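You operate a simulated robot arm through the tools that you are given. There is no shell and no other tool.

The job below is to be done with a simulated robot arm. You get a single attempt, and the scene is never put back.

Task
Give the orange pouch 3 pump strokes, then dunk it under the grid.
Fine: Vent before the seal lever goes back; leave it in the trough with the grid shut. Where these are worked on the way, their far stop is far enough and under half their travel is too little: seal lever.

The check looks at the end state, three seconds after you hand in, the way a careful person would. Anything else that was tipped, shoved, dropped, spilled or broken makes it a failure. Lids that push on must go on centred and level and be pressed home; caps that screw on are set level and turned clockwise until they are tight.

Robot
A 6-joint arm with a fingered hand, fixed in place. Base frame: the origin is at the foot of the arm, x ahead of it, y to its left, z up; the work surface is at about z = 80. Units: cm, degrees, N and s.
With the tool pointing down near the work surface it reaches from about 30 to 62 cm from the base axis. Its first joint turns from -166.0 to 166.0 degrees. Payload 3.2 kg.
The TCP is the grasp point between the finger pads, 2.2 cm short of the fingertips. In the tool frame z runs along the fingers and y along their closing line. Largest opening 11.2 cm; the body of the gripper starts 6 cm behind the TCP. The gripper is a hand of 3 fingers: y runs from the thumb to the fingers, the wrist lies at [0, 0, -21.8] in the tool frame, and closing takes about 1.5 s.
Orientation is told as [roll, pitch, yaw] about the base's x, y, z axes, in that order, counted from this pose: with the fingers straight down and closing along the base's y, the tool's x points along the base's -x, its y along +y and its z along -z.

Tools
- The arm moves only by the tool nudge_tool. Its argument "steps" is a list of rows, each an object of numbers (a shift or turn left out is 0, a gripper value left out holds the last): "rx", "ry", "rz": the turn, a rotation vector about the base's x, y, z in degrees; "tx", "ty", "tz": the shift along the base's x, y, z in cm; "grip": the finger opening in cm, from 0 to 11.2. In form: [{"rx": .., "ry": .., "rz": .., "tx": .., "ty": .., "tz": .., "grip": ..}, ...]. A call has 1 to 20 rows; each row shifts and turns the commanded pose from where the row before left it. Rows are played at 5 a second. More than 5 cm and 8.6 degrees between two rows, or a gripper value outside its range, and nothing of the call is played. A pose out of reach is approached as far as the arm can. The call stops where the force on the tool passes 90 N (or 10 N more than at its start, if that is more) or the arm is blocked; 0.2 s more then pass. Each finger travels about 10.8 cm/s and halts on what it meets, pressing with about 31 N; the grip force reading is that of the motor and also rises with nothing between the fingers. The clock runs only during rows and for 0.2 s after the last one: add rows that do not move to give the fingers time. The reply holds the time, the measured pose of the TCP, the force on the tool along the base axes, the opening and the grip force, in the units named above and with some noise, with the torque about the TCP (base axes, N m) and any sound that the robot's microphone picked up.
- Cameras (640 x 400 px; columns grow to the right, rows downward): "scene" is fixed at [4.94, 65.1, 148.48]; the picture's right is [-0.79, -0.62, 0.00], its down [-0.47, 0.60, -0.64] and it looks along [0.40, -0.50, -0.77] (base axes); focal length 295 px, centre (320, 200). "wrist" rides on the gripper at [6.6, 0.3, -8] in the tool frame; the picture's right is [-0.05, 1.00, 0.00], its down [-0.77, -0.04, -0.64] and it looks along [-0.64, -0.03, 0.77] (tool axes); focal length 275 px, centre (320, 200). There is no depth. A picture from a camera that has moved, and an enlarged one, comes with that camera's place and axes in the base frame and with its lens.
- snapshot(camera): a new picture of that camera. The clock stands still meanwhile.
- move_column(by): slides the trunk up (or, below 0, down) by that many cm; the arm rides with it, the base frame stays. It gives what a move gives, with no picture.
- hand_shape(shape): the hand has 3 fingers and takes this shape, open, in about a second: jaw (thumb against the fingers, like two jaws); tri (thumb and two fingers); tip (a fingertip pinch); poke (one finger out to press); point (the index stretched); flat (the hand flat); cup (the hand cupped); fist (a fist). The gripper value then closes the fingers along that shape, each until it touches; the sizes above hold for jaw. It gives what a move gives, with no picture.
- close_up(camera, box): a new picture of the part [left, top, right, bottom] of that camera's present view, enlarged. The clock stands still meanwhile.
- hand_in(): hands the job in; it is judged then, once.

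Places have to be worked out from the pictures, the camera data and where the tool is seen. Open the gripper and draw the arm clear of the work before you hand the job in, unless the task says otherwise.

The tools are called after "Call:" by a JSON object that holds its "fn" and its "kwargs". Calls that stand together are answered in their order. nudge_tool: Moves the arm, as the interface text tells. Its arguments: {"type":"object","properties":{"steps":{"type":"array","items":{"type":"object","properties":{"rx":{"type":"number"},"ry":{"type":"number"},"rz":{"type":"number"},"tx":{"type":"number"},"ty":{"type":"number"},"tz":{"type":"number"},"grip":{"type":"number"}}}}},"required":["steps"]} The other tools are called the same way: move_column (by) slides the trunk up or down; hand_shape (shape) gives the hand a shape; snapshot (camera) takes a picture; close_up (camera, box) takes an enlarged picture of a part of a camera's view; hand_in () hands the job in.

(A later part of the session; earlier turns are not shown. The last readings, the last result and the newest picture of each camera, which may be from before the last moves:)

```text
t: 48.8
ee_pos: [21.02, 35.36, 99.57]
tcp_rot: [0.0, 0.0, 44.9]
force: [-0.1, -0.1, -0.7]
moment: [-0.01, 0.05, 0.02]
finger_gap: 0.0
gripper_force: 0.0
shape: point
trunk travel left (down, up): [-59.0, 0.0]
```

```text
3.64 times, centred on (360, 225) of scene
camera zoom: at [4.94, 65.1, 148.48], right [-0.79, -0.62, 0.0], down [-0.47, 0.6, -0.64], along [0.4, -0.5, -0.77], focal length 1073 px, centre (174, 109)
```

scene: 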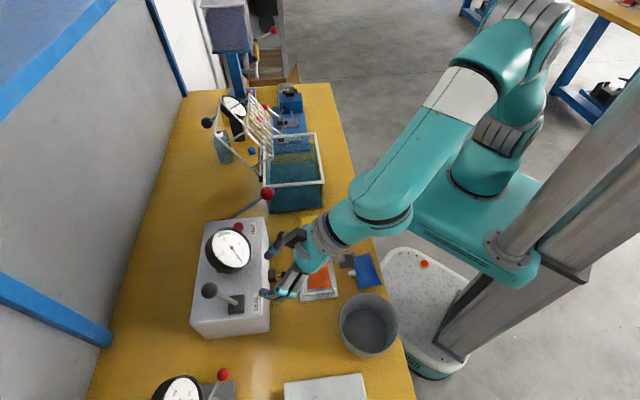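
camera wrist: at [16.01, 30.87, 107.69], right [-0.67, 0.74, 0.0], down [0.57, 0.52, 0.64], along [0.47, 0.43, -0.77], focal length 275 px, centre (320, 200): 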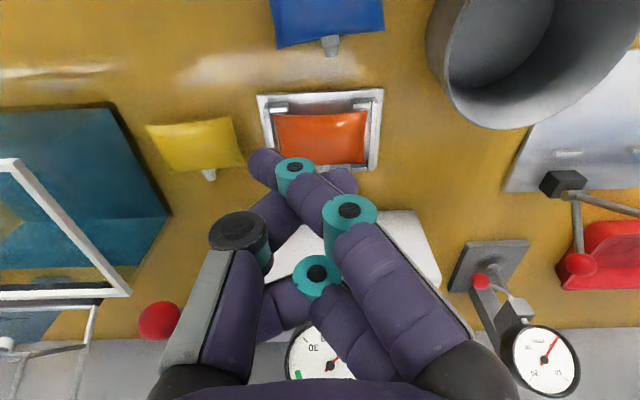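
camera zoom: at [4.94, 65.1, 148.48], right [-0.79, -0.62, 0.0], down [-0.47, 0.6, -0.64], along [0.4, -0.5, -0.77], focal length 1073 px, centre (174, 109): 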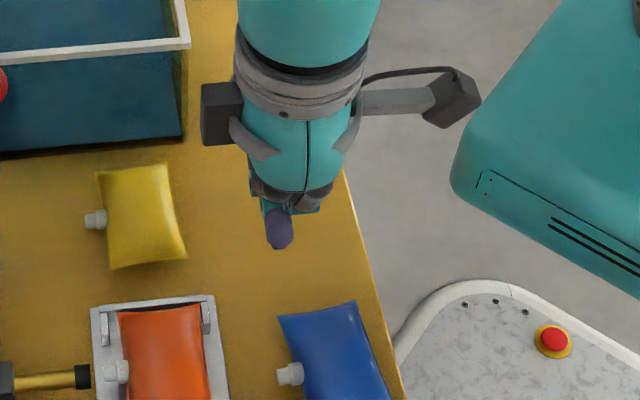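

Neither shape gives a slim finger here; I go back to jaw. Better idea: grip the pouch lightly by its ends again (tips just above the ribs) and slide it 0.6 cm towards the nozzle without lifting.

Call:
{"fn": "hand_shape", "kwargs": {"shape": "jaw"}}

Call:
{"fn": "nudge_tool", "kwargs": {"steps": [{"grip": 11.2}, {"tx": 2.3, "ty": 2.2}, {"tx": 2.25, "ty": 2.15}, {"tz": -3}, {"tz": -3}, {"tz": -2}, {}]}}

Call:
{"fn": "snapshot", "kwargs": {"camera": "wrist"}}

Call:
{"fn": "close_up", "kwargs": {"camera": "scene", "box": [270, 220, 350, 310]}}

```text
t: 49.7
ee_pos: [21.07, 35.48, 99.63]
tcp_rot: [0.1, 0.1, 44.8]
force: [0.4, 0.2, 0.3]
moment: [0.01, 0.0, 0.0]
finger_gap: 8.01
gripper_force: 0.1
shape: jaw
trunk travel left (down, up): [-59.0, 0.0]
```

```text
t: 51.3
ee_pos: [25.82, 39.76, 91.55]
tcp_rot: [0.0, 0.1, 44.8]
force: [-1.0, 0.4, 0.3]
moment: [0.02, -0.01, 0.01]
finger_gap: 7.99
gripper_force: 0.0
shape: jaw
trunk travel left (down, up): [-59.0, 0.0]
```

```text
taken
camera wrist: at [20.62, 35.24, 99.67], right [-0.67, 0.74, 0.0], down [0.57, 0.52, 0.64], along [0.47, 0.43, -0.77], focal length 275 px, centre (320, 200)
```

wrist: 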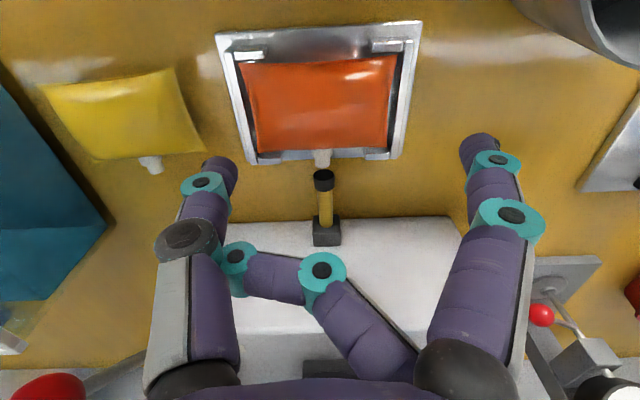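

```text
4.44 times, centred on (310, 265) of scene
camera zoom: at [4.94, 65.1, 148.48], right [-0.79, -0.62, 0.0], down [-0.47, 0.6, -0.64], along [0.4, -0.5, -0.77], focal length 1312 px, centre (364, -89)
```

zoom: 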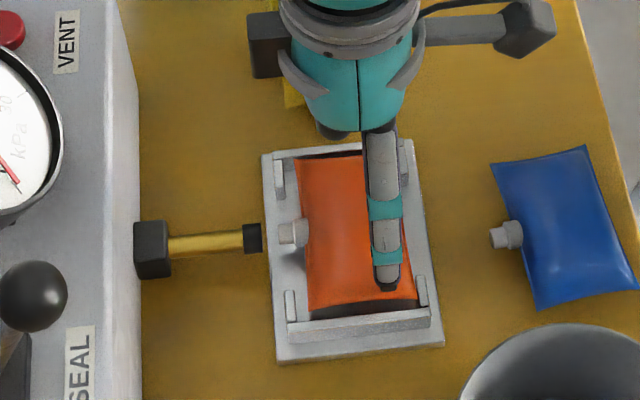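

One finger has become tangled behind the thumb. I rise and untangle it by going through the flat shape.

Call:
{"fn": "nudge_tool", "kwargs": {"steps": [{"tz": 4}, {"tz": 4}, {}]}}

Call:
{"fn": "hand_shape", "kwargs": {"shape": "point"}}

Call:
{"fn": "snapshot", "kwargs": {"camera": "wrist"}}

```text
t: 52.1
ee_pos: [25.58, 39.71, 99.68]
tcp_rot: [0.2, 0.1, 44.9]
force: [-0.8, 0.5, 0.7]
moment: [-0.01, -0.03, -0.01]
finger_gap: 7.99
gripper_force: 0.1
shape: jaw
trunk travel left (down, up): [-59.0, 0.0]
```

```text
t: 53.0
ee_pos: [25.52, 39.8, 99.54]
tcp_rot: [0.0, 0.1, 44.7]
force: [0.0, 0.9, -0.6]
moment: [0.02, -0.02, 0.01]
finger_gap: 0.0
gripper_force: 0.0
shape: point
trunk travel left (down, up): [-59.0, 0.0]
```

```text
taken
camera wrist: at [20.63, 35.21, 107.75], right [-0.67, 0.74, 0.0], down [0.57, 0.52, 0.64], along [0.47, 0.43, -0.77], focal length 275 px, centre (320, 200)
```

wrist: 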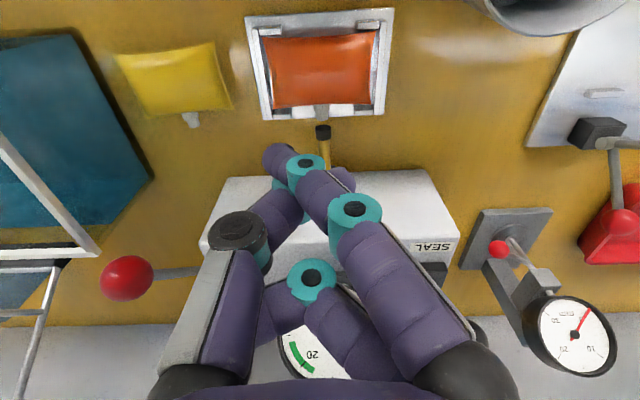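

Call:
{"fn": "hand_shape", "kwargs": {"shape": "flat"}}

Call:
{"fn": "snapshot", "kwargs": {"camera": "wrist"}}

```text
t: 53.9
ee_pos: [25.64, 39.71, 99.83]
tcp_rot: [0.0, -0.1, 44.8]
force: [-0.4, -0.4, -0.1]
moment: [-0.01, 0.05, -0.01]
finger_gap: 0.01
gripper_force: 0.0
shape: flat
trunk travel left (down, up): [-59.0, 0.0]
```

```text
taken
camera wrist: at [20.63, 35.22, 107.75], right [-0.67, 0.74, 0.0], down [0.57, 0.52, 0.64], along [0.47, 0.43, -0.77], focal length 275 px, centre (320, 200)
```

wrist: 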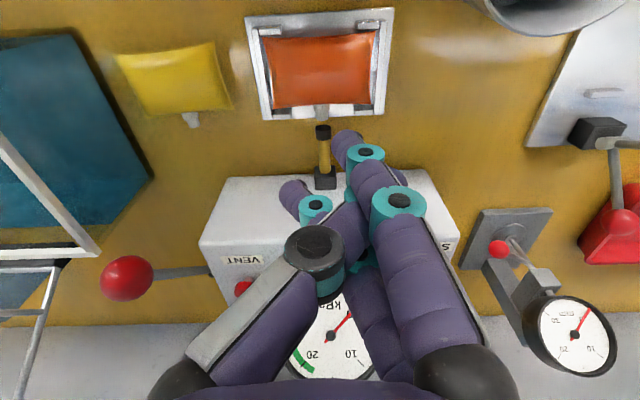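

Call:
{"fn": "close_up", "kwargs": {"camera": "wrist", "box": [220, 110, 480, 380]}}

Call:
{"fn": "close_up", "kwargs": {"camera": "scene", "box": [260, 180, 380, 290]}}

```text
1.48 times, centred on (350, 245) of wrist
camera zoom: at [20.63, 35.22, 107.75], right [-0.67, 0.74, 0.0], down [0.57, 0.52, 0.64], along [0.47, 0.43, -0.77], focal length 408 px, centre (276, 133)
```

zoom: 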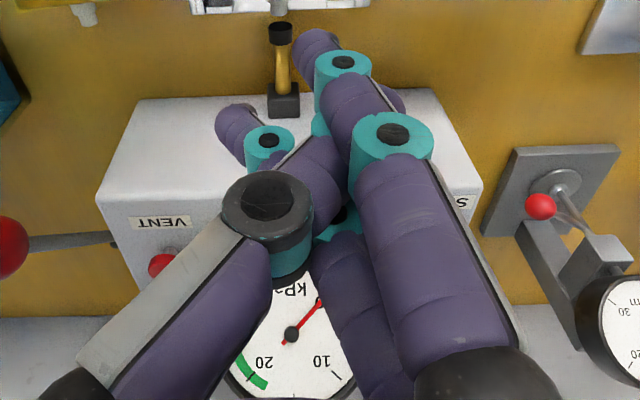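

```text
3.64 times, centred on (320, 235) of scene
camera zoom: at [4.94, 65.1, 148.48], right [-0.79, -0.62, 0.0], down [-0.47, 0.6, -0.64], along [0.4, -0.5, -0.77], focal length 1073 px, centre (320, 73)
```

zoom: 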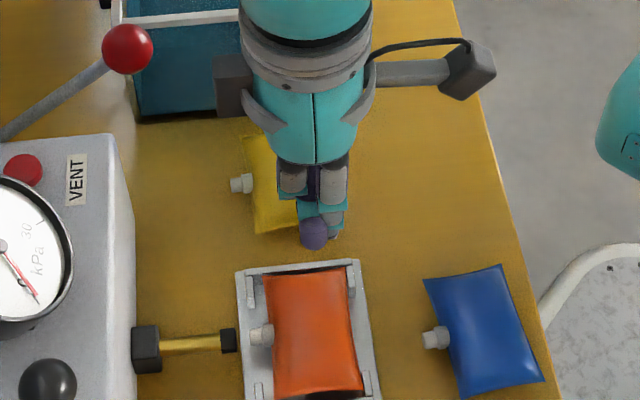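

The far finger is hooked round the thumb. I try a fist to retract the tips, then look.

Call:
{"fn": "hand_shape", "kwargs": {"shape": "fist"}}

Call:
{"fn": "close_up", "kwargs": {"camera": "wrist", "box": [160, 110, 520, 380]}}

```text
t: 54.8
ee_pos: [25.68, 39.71, 99.72]
tcp_rot: [0.0, -0.1, 44.8]
force: [0.6, -0.2, -0.4]
moment: [0.01, 0.01, -0.03]
finger_gap: 0.0
gripper_force: 0.0
shape: fist
trunk travel left (down, up): [-59.0, 0.0]
```

```text
1.48 times, centred on (340, 245) of wrist
camera zoom: at [20.63, 35.22, 107.75], right [-0.67, 0.74, 0.0], down [0.57, 0.52, 0.64], along [0.47, 0.43, -0.77], focal length 408 px, centre (290, 133)
```

zoom: 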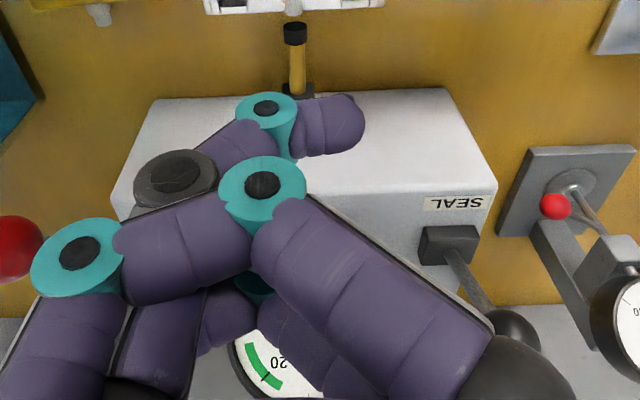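

Now back to jaw from the fist, to see if all fingers come free.

Call:
{"fn": "hand_shape", "kwargs": {"shape": "jaw"}}

Call:
{"fn": "close_up", "kwargs": {"camera": "wrist", "box": [100, 90, 580, 390]}}

```text
t: 55.7
ee_pos: [25.76, 39.66, 99.58]
tcp_rot: [0.1, -0.1, 44.8]
force: [-0.8, 0.3, -0.1]
moment: [0.02, 0.0, 0.0]
finger_gap: 11.18
gripper_force: 0.1
shape: jaw
trunk travel left (down, up): [-59.0, 0.0]
```

```text
1.33 times, centred on (340, 240) of wrist
camera zoom: at [20.63, 35.22, 107.75], right [-0.67, 0.74, 0.0], down [0.57, 0.52, 0.64], along [0.47, 0.43, -0.77], focal length 367 px, centre (293, 147)
```

zoom: 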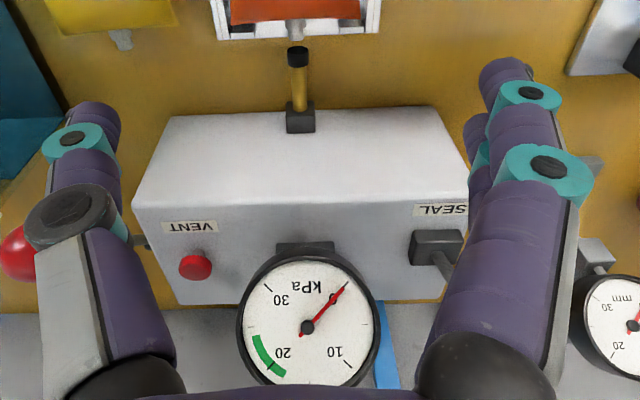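

All fingers are free again (gap 11.2). I lower around the pouch ends with the tips just above the ribs.

Call:
{"fn": "nudge_tool", "kwargs": {"steps": [{"tz": -4}, {"tz": -4}, {"tz": -3.5}, {"tz": -2}, {"tz": -0.9}, {}]}}

Call:
{"fn": "snapshot", "kwargs": {"camera": "wrist"}}

Call:
{"fn": "close_up", "kwargs": {"camera": "scene", "box": [275, 235, 345, 305]}}

```text
t: 57.1
ee_pos: [25.61, 39.69, 85.29]
tcp_rot: [0.0, -0.1, 44.8]
force: [0.5, 0.1, -1.3]
moment: [0.01, 0.01, -0.02]
finger_gap: 11.19
gripper_force: 0.0
shape: jaw
trunk travel left (down, up): [-59.0, 0.0]
```

```text
taken
camera wrist: at [20.63, 35.28, 93.28], right [-0.67, 0.74, 0.0], down [0.57, 0.52, 0.64], along [0.47, 0.43, -0.77], focal length 275 px, centre (320, 200)
```

wrist: 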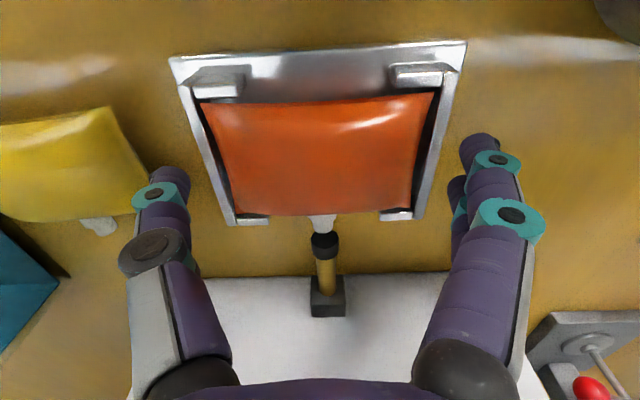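

```text
5.71 times, centred on (310, 270) of scene
camera zoom: at [4.94, 65.1, 148.48], right [-0.79, -0.62, 0.0], down [-0.47, 0.6, -0.64], along [0.4, -0.5, -0.77], focal length 1687 px, centre (377, -200)
```

zoom: 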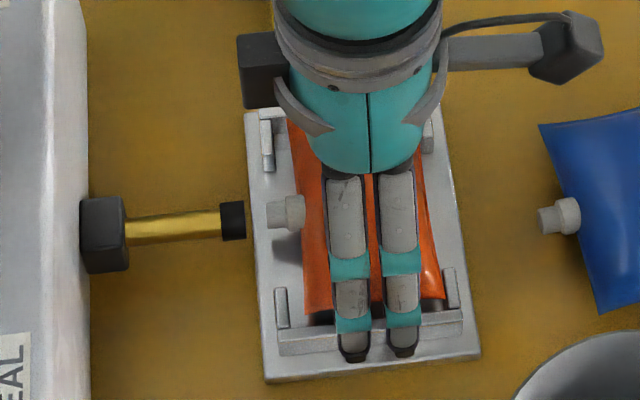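

Clear. I lower 0.4 cm more and close on the pouch ends.

Call:
{"fn": "nudge_tool", "kwargs": {"steps": [{"tz": -0.4}, {}, {"grip": 9.0}, {}, {"grip": 8.2}, {}, {}]}}

Call:
{"fn": "snapshot", "kwargs": {"camera": "wrist"}}

```text
t: 58.7
ee_pos: [25.66, 39.67, 84.82]
tcp_rot: [0.0, -0.2, 44.8]
force: [0.5, 0.5, -1.3]
moment: [0.0, 0.01, 0.01]
finger_gap: 8.49
gripper_force: 31.3
shape: jaw
trunk travel left (down, up): [-59.0, 0.0]
```

```text
taken
camera wrist: at [20.65, 35.25, 92.92], right [-0.67, 0.74, 0.0], down [0.57, 0.52, 0.64], along [0.47, 0.43, -0.77], focal length 275 px, centre (320, 200)
```

wrist: 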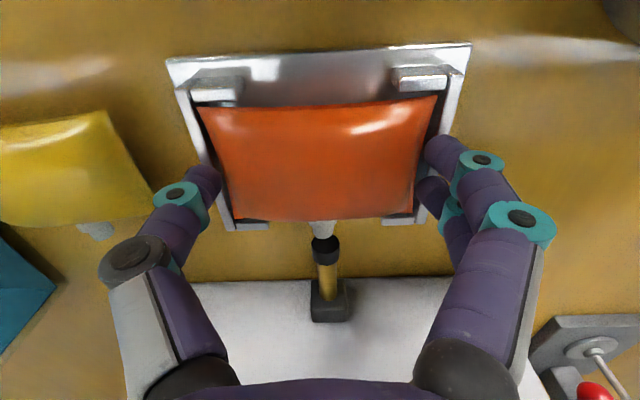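

The grip holds at 8.49 cm. I slide it towards the nozzle in small steps.

Call:
{"fn": "nudge_tool", "kwargs": {"steps": [{"tx": 0.15, "ty": 0.15}, {"tx": 0.15, "ty": 0.15}, {}]}}

Call:
{"fn": "close_up", "kwargs": {"camera": "wrist", "box": [200, 120, 460, 320]}}

Call:
{"fn": "close_up", "kwargs": {"camera": "scene", "box": [280, 240, 340, 300]}}

```text
t: 59.5
ee_pos: [25.98, 40.09, 84.77]
tcp_rot: [0.0, 0.0, 44.9]
force: [0.3, 0.0, -0.3]
moment: [0.02, 0.0, 0.03]
finger_gap: 8.5
gripper_force: 31.3
shape: jaw
trunk travel left (down, up): [-59.0, 0.0]
```

```text
2.00 times, centred on (330, 220) of wrist
camera zoom: at [20.95, 35.53, 92.93], right [-0.67, 0.74, 0.0], down [0.57, 0.52, 0.64], along [0.47, 0.43, -0.77], focal length 551 px, centre (300, 160)
```

zoom: 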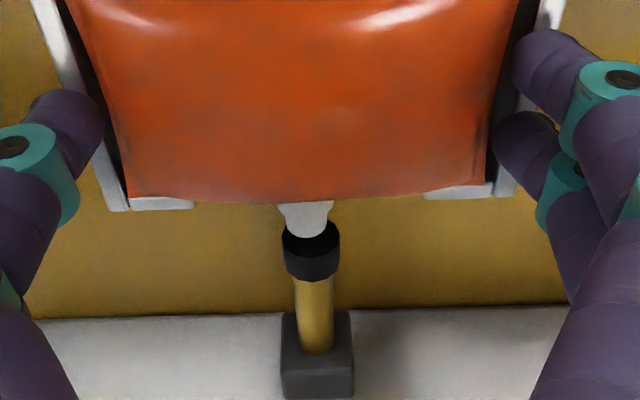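

```text
6.67 times, centred on (310, 270) of scene
camera zoom: at [4.94, 65.1, 148.48], right [-0.79, -0.62, 0.0], down [-0.47, 0.6, -0.64], along [0.4, -0.5, -0.77], focal length 1968 px, centre (387, -267)
```

zoom: 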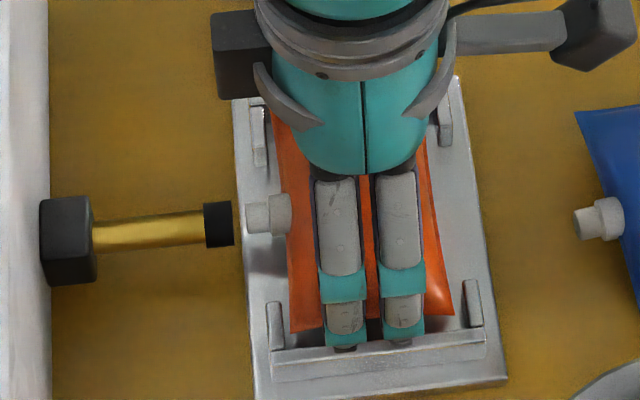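

Gap now ~0.4 cm, no resistance. Another small slide.

Call:
{"fn": "nudge_tool", "kwargs": {"steps": [{"tx": 0.13, "ty": 0.13}, {"tx": 0.1, "ty": 0.1}, {}]}}

Call:
{"fn": "close_up", "kwargs": {"camera": "scene", "box": [280, 240, 340, 300]}}

```text
t: 60.3
ee_pos: [26.28, 40.26, 84.78]
tcp_rot: [0.0, 0.0, 44.7]
force: [-4.4, -4.4, 1.3]
moment: [-0.04, 0.1, 0.01]
finger_gap: 8.52
gripper_force: 31.3
shape: jaw
trunk travel left (down, up): [-59.0, 0.0]
```

```text
6.67 times, centred on (310, 270) of scene
camera zoom: at [4.94, 65.1, 148.48], right [-0.79, -0.62, 0.0], down [-0.47, 0.6, -0.64], along [0.4, -0.5, -0.77], focal length 1968 px, centre (387, -267)
```

zoom: 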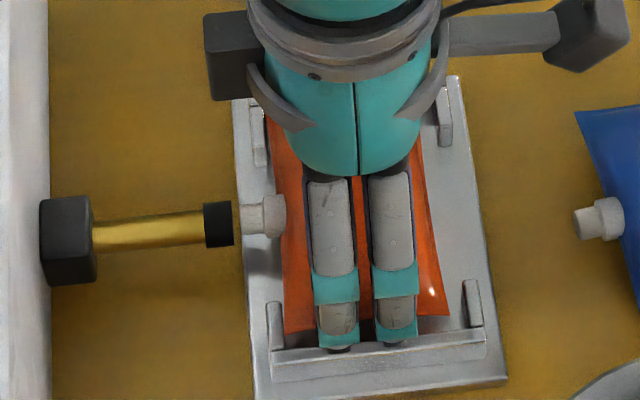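

Contact (6 N) – the pouch is now against the port-side returns with its spout practically at the nozzle. I release and rise.

Call:
{"fn": "nudge_tool", "kwargs": {"steps": [{"tx": -0.06, "ty": -0.06}, {"grip": 9.5}, {}, {"grip": 11.2}, {}, {"tz": 2}, {"tz": 4}, {"tz": 4, "tx": -1.5, "ty": -1.5}, {"tz": 4}, {}]}}

Call:
{"fn": "snapshot", "kwargs": {"camera": "wrist"}}

Call:
{"fn": "close_up", "kwargs": {"camera": "scene", "box": [280, 240, 340, 300]}}

```text
t: 62.5
ee_pos: [24.7, 38.77, 98.68]
tcp_rot: [0.0, 0.1, 44.8]
force: [-0.6, -0.5, 0.6]
moment: [0.0, 0.03, 0.0]
finger_gap: 11.21
gripper_force: 0.0
shape: jaw
trunk travel left (down, up): [-59.0, 0.0]
```

```text
taken
camera wrist: at [19.69, 34.24, 106.85], right [-0.67, 0.74, 0.0], down [0.57, 0.52, 0.64], along [0.47, 0.43, -0.77], focal length 275 px, centre (320, 200)
```

wrist: 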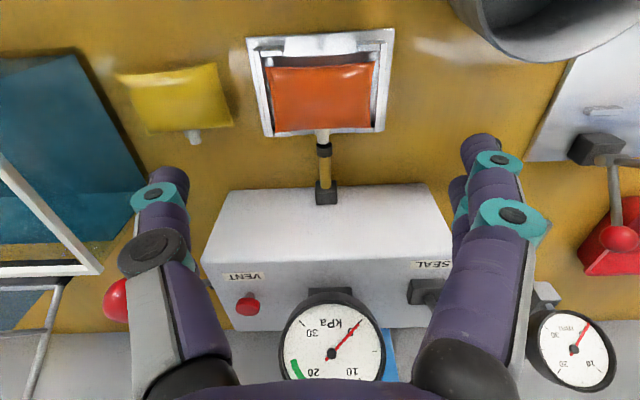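

```text
6.67 times, centred on (310, 270) of scene
camera zoom: at [4.94, 65.1, 148.48], right [-0.79, -0.62, 0.0], down [-0.47, 0.6, -0.64], along [0.4, -0.5, -0.77], focal length 1968 px, centre (387, -267)
```

zoom: 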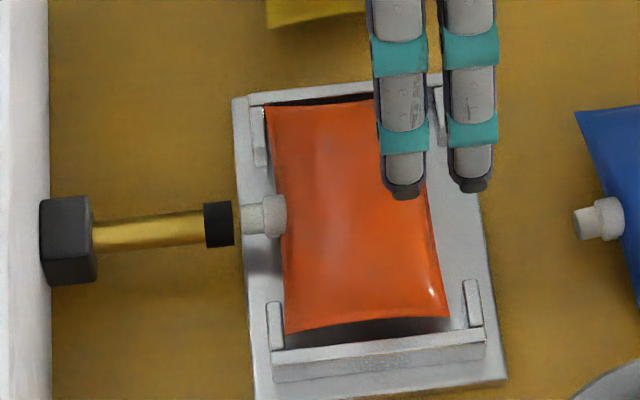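

The spout is now right at the nozzle tip, and the pouch is flat. Next the pump lever: ball ≈(43.4, 36.3, 95.7), hub near (52.3, 45.6, 86). I move above it for a closer view.

Call:
{"fn": "nudge_tool", "kwargs": {"steps": [{"tz": 3}, {"tz": 3, "tx": 2}, {"tx": 4, "ty": -1}, {"tx": 4, "ty": -1.5}, {"tx": 3.5, "ty": -1.5}, {"grip": 6}, {}]}}

Call:
{"fn": "snapshot", "kwargs": {"camera": "wrist"}}

Call:
{"fn": "close_up", "kwargs": {"camera": "scene", "box": [190, 140, 330, 260]}}

```text
t: 64.1
ee_pos: [38.13, 34.55, 104.83]
tcp_rot: [0.0, 0.0, 44.8]
force: [0.0, 0.8, 0.1]
moment: [0.05, 0.02, 0.0]
finger_gap: 6.07
gripper_force: 0.1
shape: jaw
trunk travel left (down, up): [-59.0, 0.0]
```

```text
taken
camera wrist: at [33.09, 30.14, 112.91], right [-0.67, 0.74, 0.0], down [0.57, 0.52, 0.64], along [0.47, 0.43, -0.77], focal length 275 px, centre (320, 200)
```

wrist: 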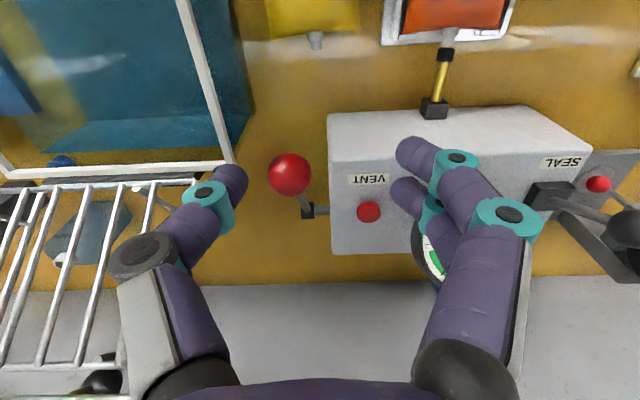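

```text
3.33 times, centred on (260, 200) of scene
camera zoom: at [4.94, 65.1, 148.48], right [-0.79, -0.62, 0.0], down [-0.47, 0.6, -0.64], along [0.4, -0.5, -0.77], focal length 984 px, centre (520, 200)
```

zoom: 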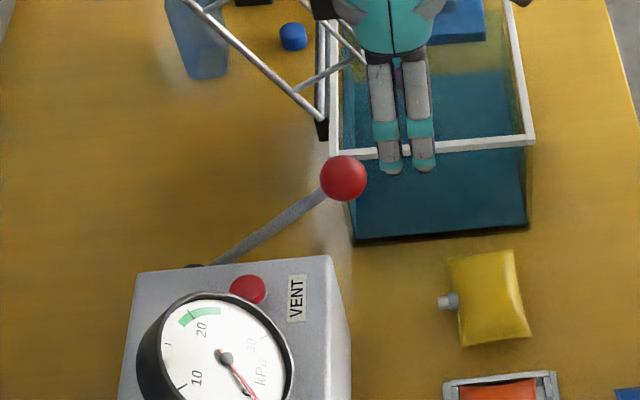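

Refined ball centre: (43.4, 36.45, 95.5), diameter 3.35 cm; the lever swings in the vertical plane about a hub behind it. I come down over the ball with the jaw straddling it along e2.

Call:
{"fn": "nudge_tool", "kwargs": {"steps": [{"tx": 2.6, "ty": 0.95}, {"tx": 2.67, "ty": 0.95, "grip": 5.4}, {"tz": -3}, {"tz": -2}, {}]}}

Call:
{"fn": "snapshot", "kwargs": {"camera": "wrist"}}

Call:
{"fn": "close_up", "kwargs": {"camera": "scene", "box": [200, 140, 330, 240]}}

```text
t: 65.3
ee_pos: [43.53, 36.59, 99.81]
tcp_rot: [-0.1, 0.0, 44.8]
force: [0.0, -0.1, -0.2]
moment: [0.02, 0.01, -0.03]
finger_gap: 5.45
gripper_force: 0.1
shape: jaw
trunk travel left (down, up): [-59.0, 0.0]
```

```text
taken
camera wrist: at [38.38, 32.07, 107.92], right [-0.67, 0.74, 0.0], down [0.57, 0.52, 0.64], along [0.47, 0.43, -0.77], focal length 275 px, centre (320, 200)
```

wrist: 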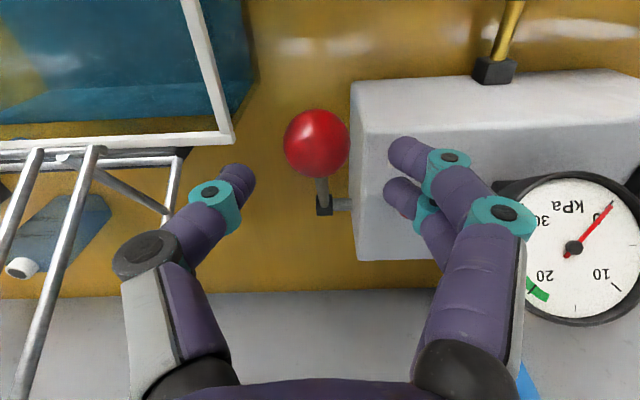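

```text
4.00 times, centred on (265, 190) of scene
camera zoom: at [4.94, 65.1, 148.48], right [-0.79, -0.62, 0.0], down [-0.47, 0.6, -0.64], along [0.4, -0.5, -0.77], focal length 1181 px, centre (540, 240)
```

zoom: 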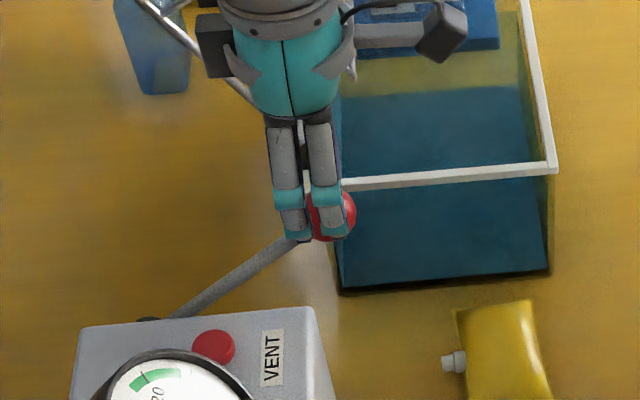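

Aligned over the ball. I descend and close on it.

Call:
{"fn": "nudge_tool", "kwargs": {"steps": [{"tz": -1.8}, {"tz": -1.7}, {}, {"grip": 2.5}, {}, {}, {}]}}

Call:
{"fn": "snapshot", "kwargs": {"camera": "wrist"}}

```text
t: 66.9
ee_pos: [43.33, 36.61, 96.35]
tcp_rot: [0.1, 0.2, 44.8]
force: [1.1, -2.1, -8.7]
moment: [-0.01, 0.0, -0.01]
finger_gap: 2.3
gripper_force: 31.5
shape: jaw
trunk travel left (down, up): [-59.0, 0.0]
```

```text
taken
camera wrist: at [38.42, 32.05, 104.4], right [-0.67, 0.74, 0.0], down [0.57, 0.52, 0.63], along [0.47, 0.43, -0.77], focal length 275 px, centre (320, 200)
```

wrist: 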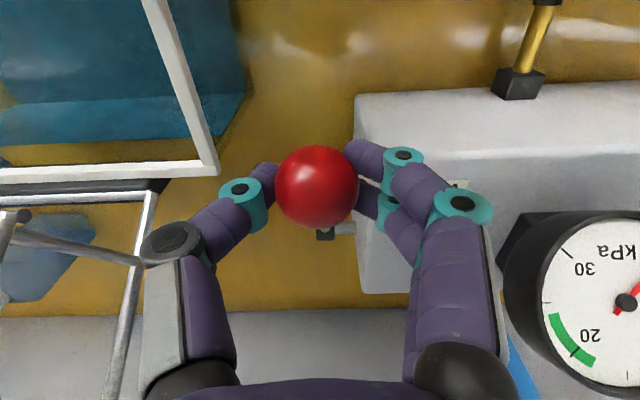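

The ball is firmly held (the grip wedges up against what seems the upper stop). I push down along its arc, first a short way to feel the resistance.

Call:
{"fn": "nudge_tool", "kwargs": {"steps": [{"tx": -0.37, "ty": -0.37, "tz": -0.8}, {"tx": -0.37, "ty": -0.37, "tz": -0.8}, {}]}}

Call:
{"fn": "snapshot", "kwargs": {"camera": "wrist"}}

```text
t: 67.7
ee_pos: [42.7, 35.85, 94.79]
tcp_rot: [0.0, -0.1, 44.9]
force: [3.5, -0.9, 1.7]
moment: [0.03, -0.15, 0.03]
finger_gap: 2.29
gripper_force: 30.7
shape: jaw
trunk travel left (down, up): [-59.0, 0.0]
```

```text
taken
camera wrist: at [37.67, 31.34, 102.83], right [-0.67, 0.74, 0.0], down [0.57, 0.52, 0.64], along [0.47, 0.43, -0.77], focal length 275 px, centre (320, 200)
```

wrist: 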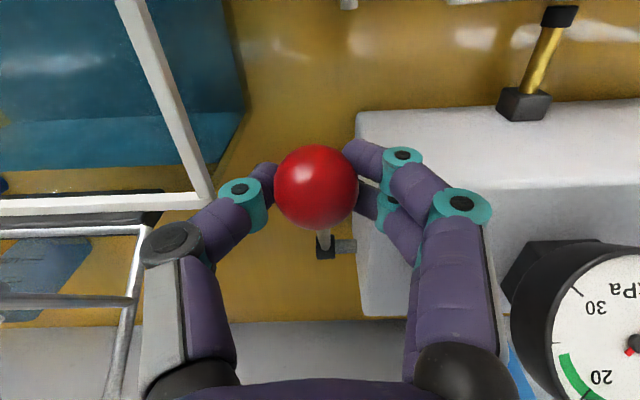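

The lever follows easily. I continue down until the lower stop is felt.

Call:
{"fn": "nudge_tool", "kwargs": {"steps": [{"tx": -0.29, "ty": -0.29, "tz": -0.85}, {"tx": -0.27, "ty": -0.27, "tz": -0.85}, {"tx": -0.22, "ty": -0.22, "tz": -0.85}, {}]}}

Call:
{"fn": "snapshot", "kwargs": {"camera": "wrist"}}

Call:
{"fn": "close_up", "kwargs": {"camera": "scene", "box": [190, 140, 330, 260]}}

```text
t: 68.7
ee_pos: [41.95, 35.02, 92.25]
tcp_rot: [0.0, 0.0, 44.8]
force: [1.3, -3.6, 4.2]
moment: [-0.01, -0.2, -0.01]
finger_gap: 2.33
gripper_force: 31.3
shape: jaw
trunk travel left (down, up): [-59.0, 0.0]
```

```text
taken
camera wrist: at [36.88, 30.52, 100.32], right [-0.67, 0.74, 0.0], down [0.57, 0.52, 0.64], along [0.47, 0.43, -0.77], focal length 275 px, centre (320, 200)
```

wrist: 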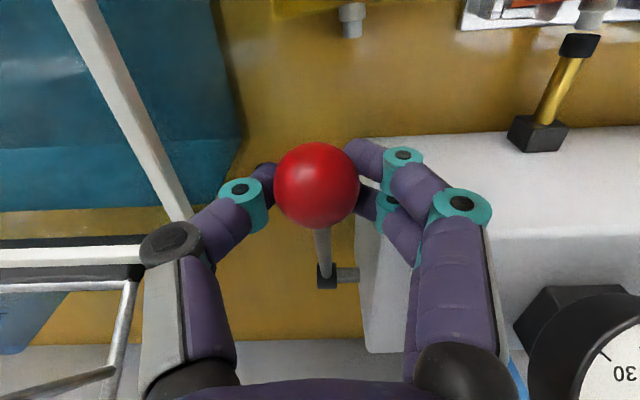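

```text
3.33 times, centred on (260, 200) of scene
camera zoom: at [4.94, 65.1, 148.48], right [-0.79, -0.62, 0.0], down [-0.47, 0.6, -0.64], along [0.4, -0.5, -0.77], focal length 984 px, centre (520, 200)
```

zoom: 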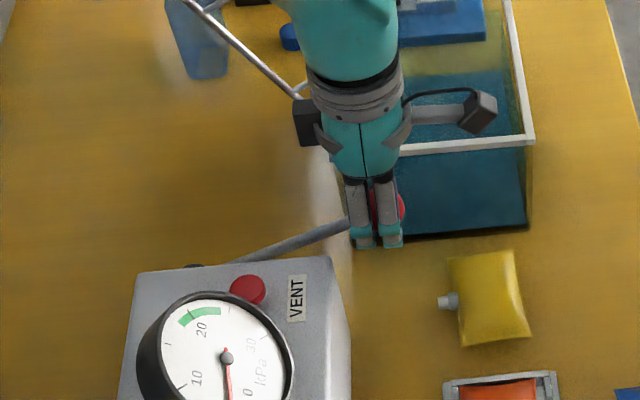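

The gauge needle is starting to rise, so the seal holds. I keep pressing down towards the lower stop.

Call:
{"fn": "nudge_tool", "kwargs": {"steps": [{"tx": -0.18, "ty": -0.18, "tz": -0.8}, {"tx": -0.16, "ty": -0.16, "tz": -0.8}, {}]}}

Call:
{"fn": "snapshot", "kwargs": {"camera": "wrist"}}

Call:
{"fn": "close_up", "kwargs": {"camera": "scene", "box": [190, 160, 330, 280]}}

```text
t: 69.5
ee_pos: [41.53, 34.66, 90.68]
tcp_rot: [0.0, 0.0, 44.9]
force: [2.5, -1.6, 3.7]
moment: [0.03, -0.12, -0.01]
finger_gap: 2.28
gripper_force: 31.1
shape: jaw
trunk travel left (down, up): [-59.0, 0.0]
```

```text
taken
camera wrist: at [36.55, 30.16, 98.66], right [-0.67, 0.74, 0.0], down [0.57, 0.52, 0.64], along [0.47, 0.43, -0.77], focal length 275 px, centre (320, 200)
```

wrist: 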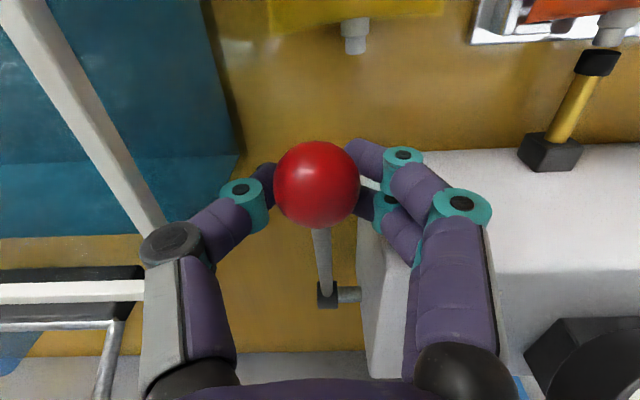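

```text
3.33 times, centred on (260, 220) of scene
camera zoom: at [4.94, 65.1, 148.48], right [-0.79, -0.62, 0.0], down [-0.47, 0.6, -0.64], along [0.4, -0.5, -0.77], focal length 984 px, centre (520, 133)
```

zoom: 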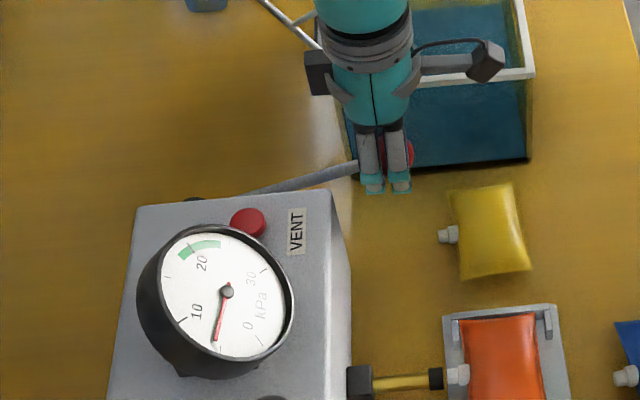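

Still moving freely with pressure rising. I continue downward.

Call:
{"fn": "nudge_tool", "kwargs": {"steps": [{"tx": -0.13, "ty": -0.13, "tz": -0.8}, {"tx": -0.1, "ty": -0.1, "tz": -0.8}, {}]}}

Call:
{"fn": "snapshot", "kwargs": {"camera": "wrist"}}

Call:
{"fn": "close_up", "kwargs": {"camera": "scene", "box": [190, 160, 330, 280]}}

```text
t: 70.3
ee_pos: [41.45, 34.41, 89.02]
tcp_rot: [0.0, 0.0, 44.8]
force: [3.0, -0.8, 3.3]
moment: [0.04, -0.13, -0.01]
finger_gap: 2.23
gripper_force: 30.9
shape: jaw
trunk travel left (down, up): [-59.0, 0.0]
```

```text
taken
camera wrist: at [36.36, 29.94, 97.08], right [-0.67, 0.74, 0.0], down [0.57, 0.52, 0.64], along [0.47, 0.43, -0.77], focal length 275 px, centre (320, 200)
```

wrist: 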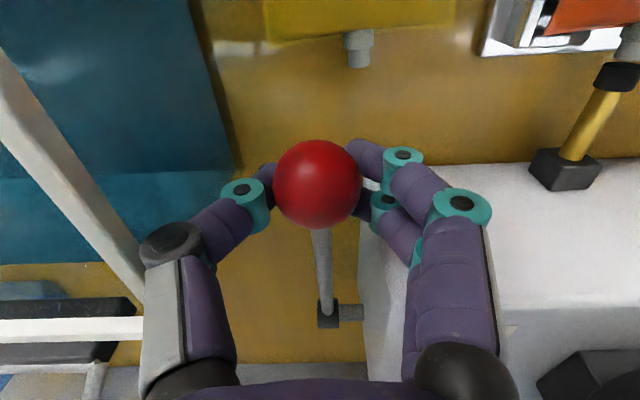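

```text
3.33 times, centred on (260, 220) of scene
camera zoom: at [4.94, 65.1, 148.48], right [-0.79, -0.62, 0.0], down [-0.47, 0.6, -0.64], along [0.4, -0.5, -0.77], focal length 984 px, centre (520, 133)
```

zoom: 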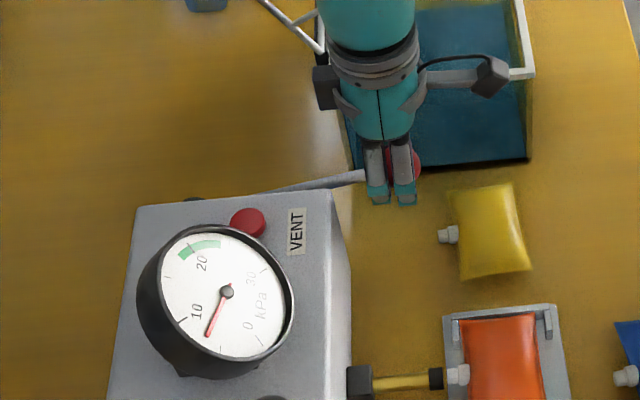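

Needle around 7–8 kPa. I continue, watching for the lower stop and the trough rim clearance.

Call:
{"fn": "nudge_tool", "kwargs": {"steps": [{"tx": -0.06, "ty": -0.06, "tz": -0.7}, {"tx": -0.04, "ty": -0.04, "tz": -0.7}, {}]}}

Call:
{"fn": "close_up", "kwargs": {"camera": "scene", "box": [190, 140, 330, 280]}}

Call:
{"fn": "snapshot", "kwargs": {"camera": "wrist"}}

```text
t: 71.1
ee_pos: [41.05, 34.36, 87.75]
tcp_rot: [0.0, 0.1, 44.8]
force: [-3.5, -5.7, 7.1]
moment: [0.4, -0.3, -0.01]
finger_gap: 1.07
gripper_force: 30.8
shape: jaw
trunk travel left (down, up): [-59.0, 0.0]
```

```text
2.86 times, centred on (260, 210) of scene
camera zoom: at [4.94, 65.1, 148.48], right [-0.79, -0.62, 0.0], down [-0.47, 0.6, -0.64], along [0.4, -0.5, -0.77], focal length 843 px, centre (491, 171)
```

zoom: 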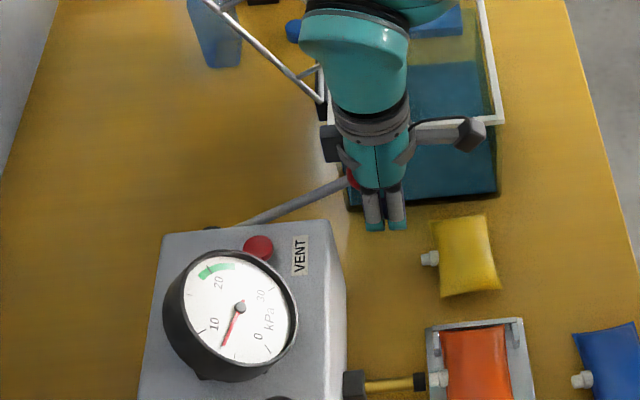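

```text
taken
camera wrist: at [36.1, 29.81, 95.76], right [-0.67, 0.74, 0.0], down [0.57, 0.52, 0.64], along [0.47, 0.43, -0.77], focal length 275 px, centre (320, 200)
```

wrist: 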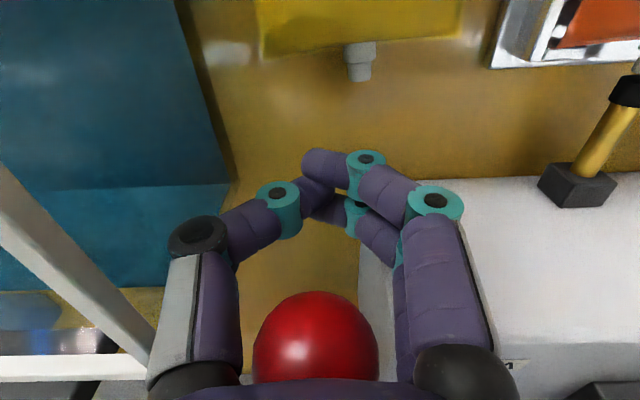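

The ball slipped up out of the fingers into the palm – the lever seems spring-returned and had met its lower stop (needle ~8 kPa holding). I open the fingers and rise to see where it settles.

Call:
{"fn": "nudge_tool", "kwargs": {"steps": [{"grip": 5.4}, {}, {}, {"tz": 1.5, "tx": 0.1, "ty": 0.1}, {"tz": 2.5, "tx": 0.3, "ty": 0.3}, {"tz": 3, "tx": 0.5, "ty": 0.5}, {"tz": 3, "tx": 0.5, "ty": 0.5}, {"tz": 3}, {}]}}

Call:
{"fn": "snapshot", "kwargs": {"camera": "wrist"}}

Call:
{"fn": "close_up", "kwargs": {"camera": "scene", "box": [190, 140, 330, 280]}}

```text
t: 73.1
ee_pos: [42.58, 35.61, 100.63]
tcp_rot: [0.0, 0.0, 44.8]
force: [-0.1, -0.2, -1.0]
moment: [0.0, 0.02, 0.02]
finger_gap: 5.32
gripper_force: 0.0
shape: jaw
trunk travel left (down, up): [-59.0, 0.0]
```

```text
taken
camera wrist: at [37.61, 31.23, 108.67], right [-0.67, 0.74, 0.0], down [0.57, 0.52, 0.64], along [0.47, 0.43, -0.77], focal length 275 px, centre (320, 200)
```

wrist: 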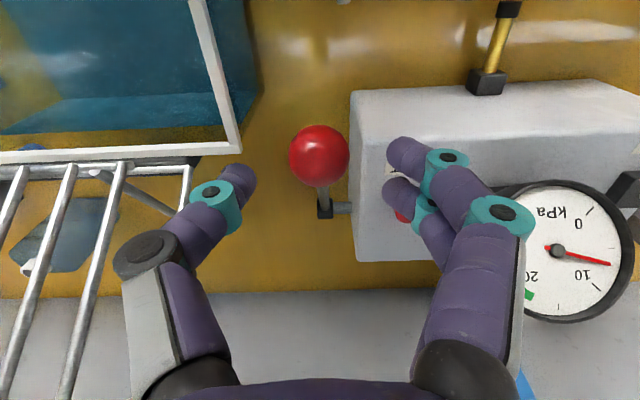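

```text
2.86 times, centred on (260, 210) of scene
camera zoom: at [4.94, 65.1, 148.48], right [-0.79, -0.62, 0.0], down [-0.47, 0.6, -0.64], along [0.4, -0.5, -0.77], focal length 843 px, centre (491, 171)
```

zoom: 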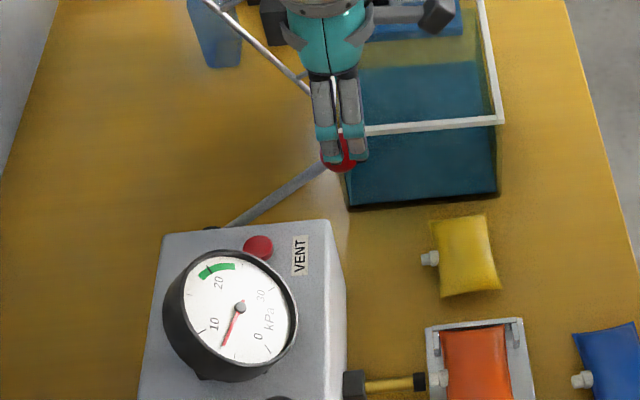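

The lever springs back up by itself and the gauge holds ~7 kPa: stroke one done. For the next strokes I'll close the fingers and press the ball from above; I first position and close above it.

Call:
{"fn": "nudge_tool", "kwargs": {"steps": [{"tx": 0.7, "ty": 0.75, "tz": 1, "grip": 0}, {}, {}, {}, {}, {"tz": -1}, {}]}}

Call:
{"fn": "snapshot", "kwargs": {"camera": "wrist"}}

Call:
{"fn": "close_up", "kwargs": {"camera": "scene", "box": [200, 140, 330, 250]}}

```text
t: 74.7
ee_pos: [43.25, 36.44, 100.52]
tcp_rot: [-0.1, 0.0, 44.8]
force: [0.3, 0.3, 0.0]
moment: [0.01, 0.0, 0.0]
finger_gap: 0.01
gripper_force: 31.3
shape: jaw
trunk travel left (down, up): [-59.0, 0.0]
```

```text
taken
camera wrist: at [38.31, 32.03, 108.62], right [-0.67, 0.74, 0.0], down [0.57, 0.52, 0.64], along [0.47, 0.43, -0.77], focal length 275 px, centre (320, 200)
```

wrist: 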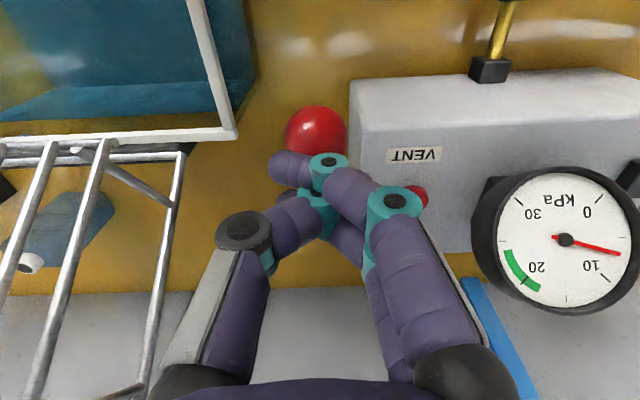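

```text
3.64 times, centred on (265, 195) of scene
camera zoom: at [4.94, 65.1, 148.48], right [-0.79, -0.62, 0.0], down [-0.47, 0.6, -0.64], along [0.4, -0.5, -0.77], focal length 1073 px, centre (520, 218)
```

zoom: 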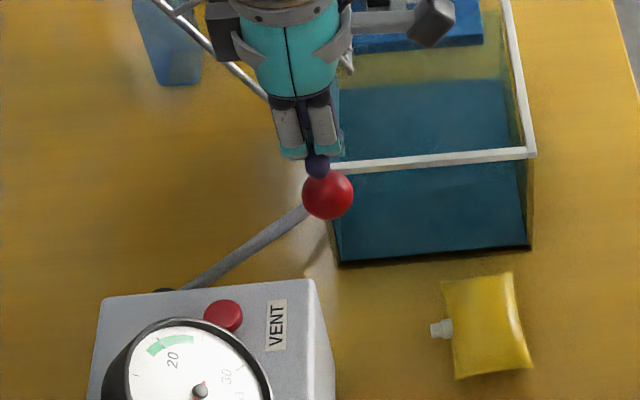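

Closed fingertips are centred above the ball. Second stroke: press down along the arc, first half.

Call:
{"fn": "nudge_tool", "kwargs": {"steps": [{"tz": -0.8}, {"tz": -0.8}, {"tx": -0.37, "ty": -0.37, "tz": -0.8}, {"tx": -0.37, "ty": -0.37, "tz": -0.8}, {"tx": -0.29, "ty": -0.29, "tz": -0.85}, {}]}}

Call:
{"fn": "snapshot", "kwargs": {"camera": "wrist"}}

Call:
{"fn": "close_up", "kwargs": {"camera": "scene", "box": [190, 140, 330, 280]}}

```text
t: 76.1
ee_pos: [42.27, 35.57, 96.63]
tcp_rot: [0.0, 0.0, 44.8]
force: [0.9, -1.0, 1.4]
moment: [-0.06, -0.05, -0.02]
finger_gap: 0.0
gripper_force: 30.6
shape: jaw
trunk travel left (down, up): [-59.0, 0.0]
```

```text
taken
camera wrist: at [37.27, 30.98, 104.64], right [-0.67, 0.74, 0.0], down [0.57, 0.52, 0.64], along [0.47, 0.43, -0.77], focal length 275 px, centre (320, 200)
```

wrist: 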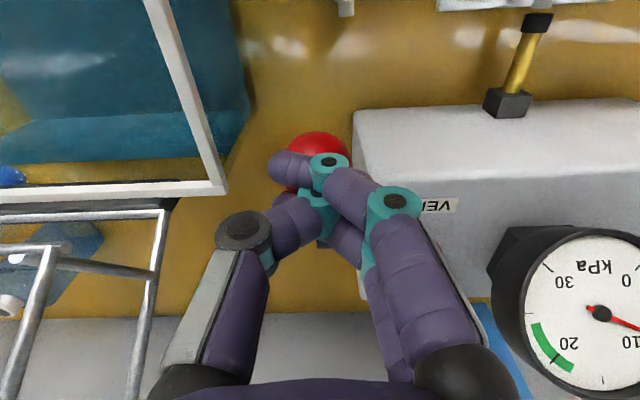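

```text
2.86 times, centred on (260, 210) of scene
camera zoom: at [4.94, 65.1, 148.48], right [-0.79, -0.62, 0.0], down [-0.47, 0.6, -0.64], along [0.4, -0.5, -0.77], focal length 843 px, centre (491, 171)
```

zoom: 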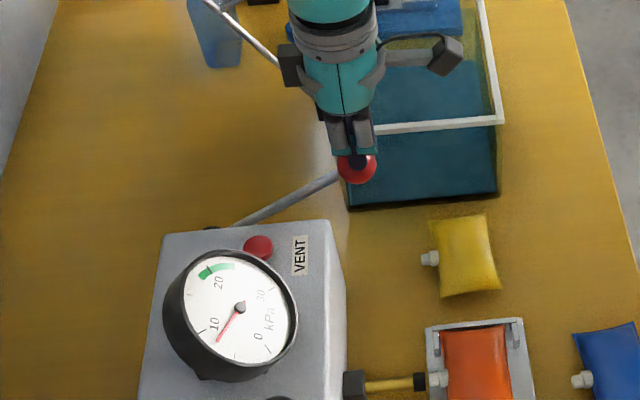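

Works with little force. I continue down to the lower stop.

Call:
{"fn": "nudge_tool", "kwargs": {"steps": [{"tx": -0.27, "ty": -0.27, "tz": -0.85}, {"tx": -0.22, "ty": -0.22, "tz": -0.85}, {"tx": -0.18, "ty": -0.18, "tz": -0.8}, {"tx": -0.16, "ty": -0.16, "tz": -0.8}, {"tx": -0.13, "ty": -0.13, "tz": -0.7}, {}]}}

Call:
{"fn": "snapshot", "kwargs": {"camera": "wrist"}}

Call:
{"fn": "close_up", "kwargs": {"camera": "scene", "box": [190, 140, 330, 280]}}

```text
t: 77.5
ee_pos: [41.34, 34.4, 92.57]
tcp_rot: [0.0, 0.0, 44.9]
force: [0.0, -3.8, 3.2]
moment: [-0.09, -0.04, -0.02]
finger_gap: 0.0
gripper_force: 30.3
shape: jaw
trunk travel left (down, up): [-59.0, 0.0]
```

```text
taken
camera wrist: at [36.29, 30.0, 100.61], right [-0.67, 0.74, 0.0], down [0.57, 0.52, 0.64], along [0.47, 0.43, -0.77], focal length 275 px, centre (320, 200)
```

wrist: 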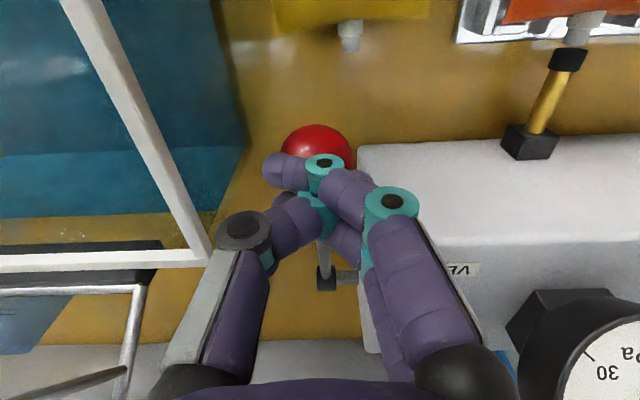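

```text
2.86 times, centred on (260, 210) of scene
camera zoom: at [4.94, 65.1, 148.48], right [-0.79, -0.62, 0.0], down [-0.47, 0.6, -0.64], along [0.4, -0.5, -0.77], focal length 843 px, centre (491, 171)
```

zoom: 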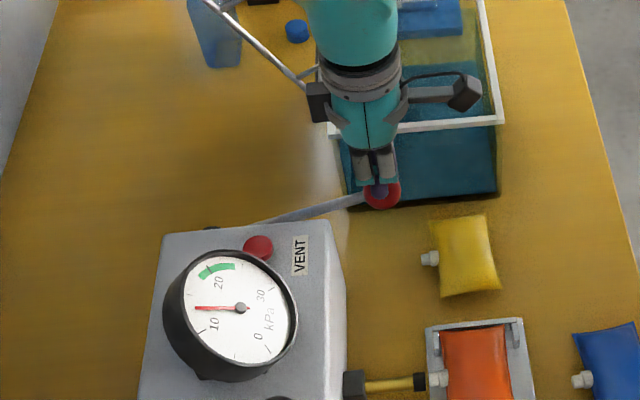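

Needle is past 10 (about 13). I press the last bit to the lower stop.

Call:
{"fn": "nudge_tool", "kwargs": {"steps": [{"tx": -0.08, "ty": -0.08, "tz": -0.5}, {"tx": -0.06, "ty": -0.06, "tz": -0.5}, {}]}}

Call:
{"fn": "close_up", "kwargs": {"camera": "scene", "box": [190, 140, 330, 280]}}

```text
t: 78.3
ee_pos: [41.24, 34.28, 91.48]
tcp_rot: [0.0, -0.1, 44.8]
force: [1.0, -4.6, 4.3]
moment: [-0.08, -0.01, -0.03]
finger_gap: 0.03
gripper_force: 30.6
shape: jaw
trunk travel left (down, up): [-59.0, 0.0]
```

```text
2.86 times, centred on (260, 210) of scene
camera zoom: at [4.94, 65.1, 148.48], right [-0.79, -0.62, 0.0], down [-0.47, 0.6, -0.64], along [0.4, -0.5, -0.77], focal length 843 px, centre (491, 171)
```

zoom: 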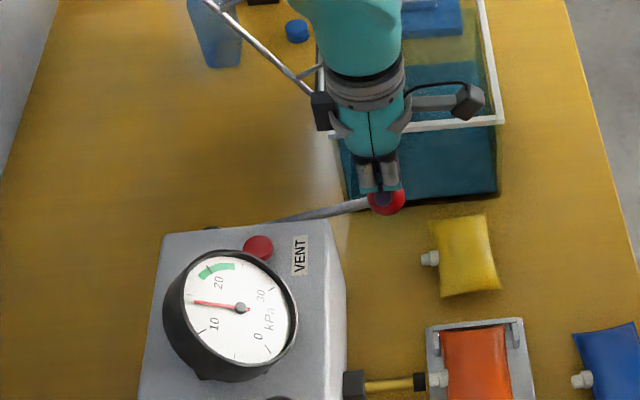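

Call:
{"fn": "nudge_tool", "kwargs": {"steps": [{"tx": -0.03, "ty": -0.03, "tz": -0.4}, {"tx": -0.02, "ty": -0.02, "tz": -0.3}, {}]}}

Call:
{"fn": "close_up", "kwargs": {"camera": "scene", "box": [190, 140, 330, 280]}}

```text
t: 79.1
ee_pos: [41.12, 34.33, 90.82]
tcp_rot: [-0.1, 0.1, 44.8]
force: [0.5, -3.4, 3.4]
moment: [-0.07, -0.03, 0.01]
finger_gap: 0.01
gripper_force: 30.6
shape: jaw
trunk travel left (down, up): [-59.0, 0.0]
```

```text
2.86 times, centred on (260, 210) of scene
camera zoom: at [4.94, 65.1, 148.48], right [-0.79, -0.62, 0.0], down [-0.47, 0.6, -0.64], along [0.4, -0.5, -0.77], focal length 843 px, centre (491, 171)
```

zoom: 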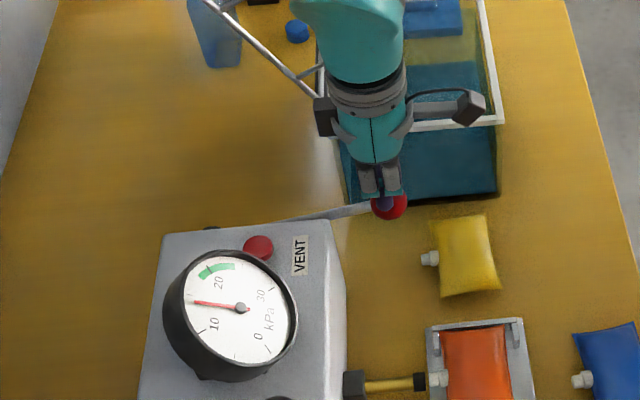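

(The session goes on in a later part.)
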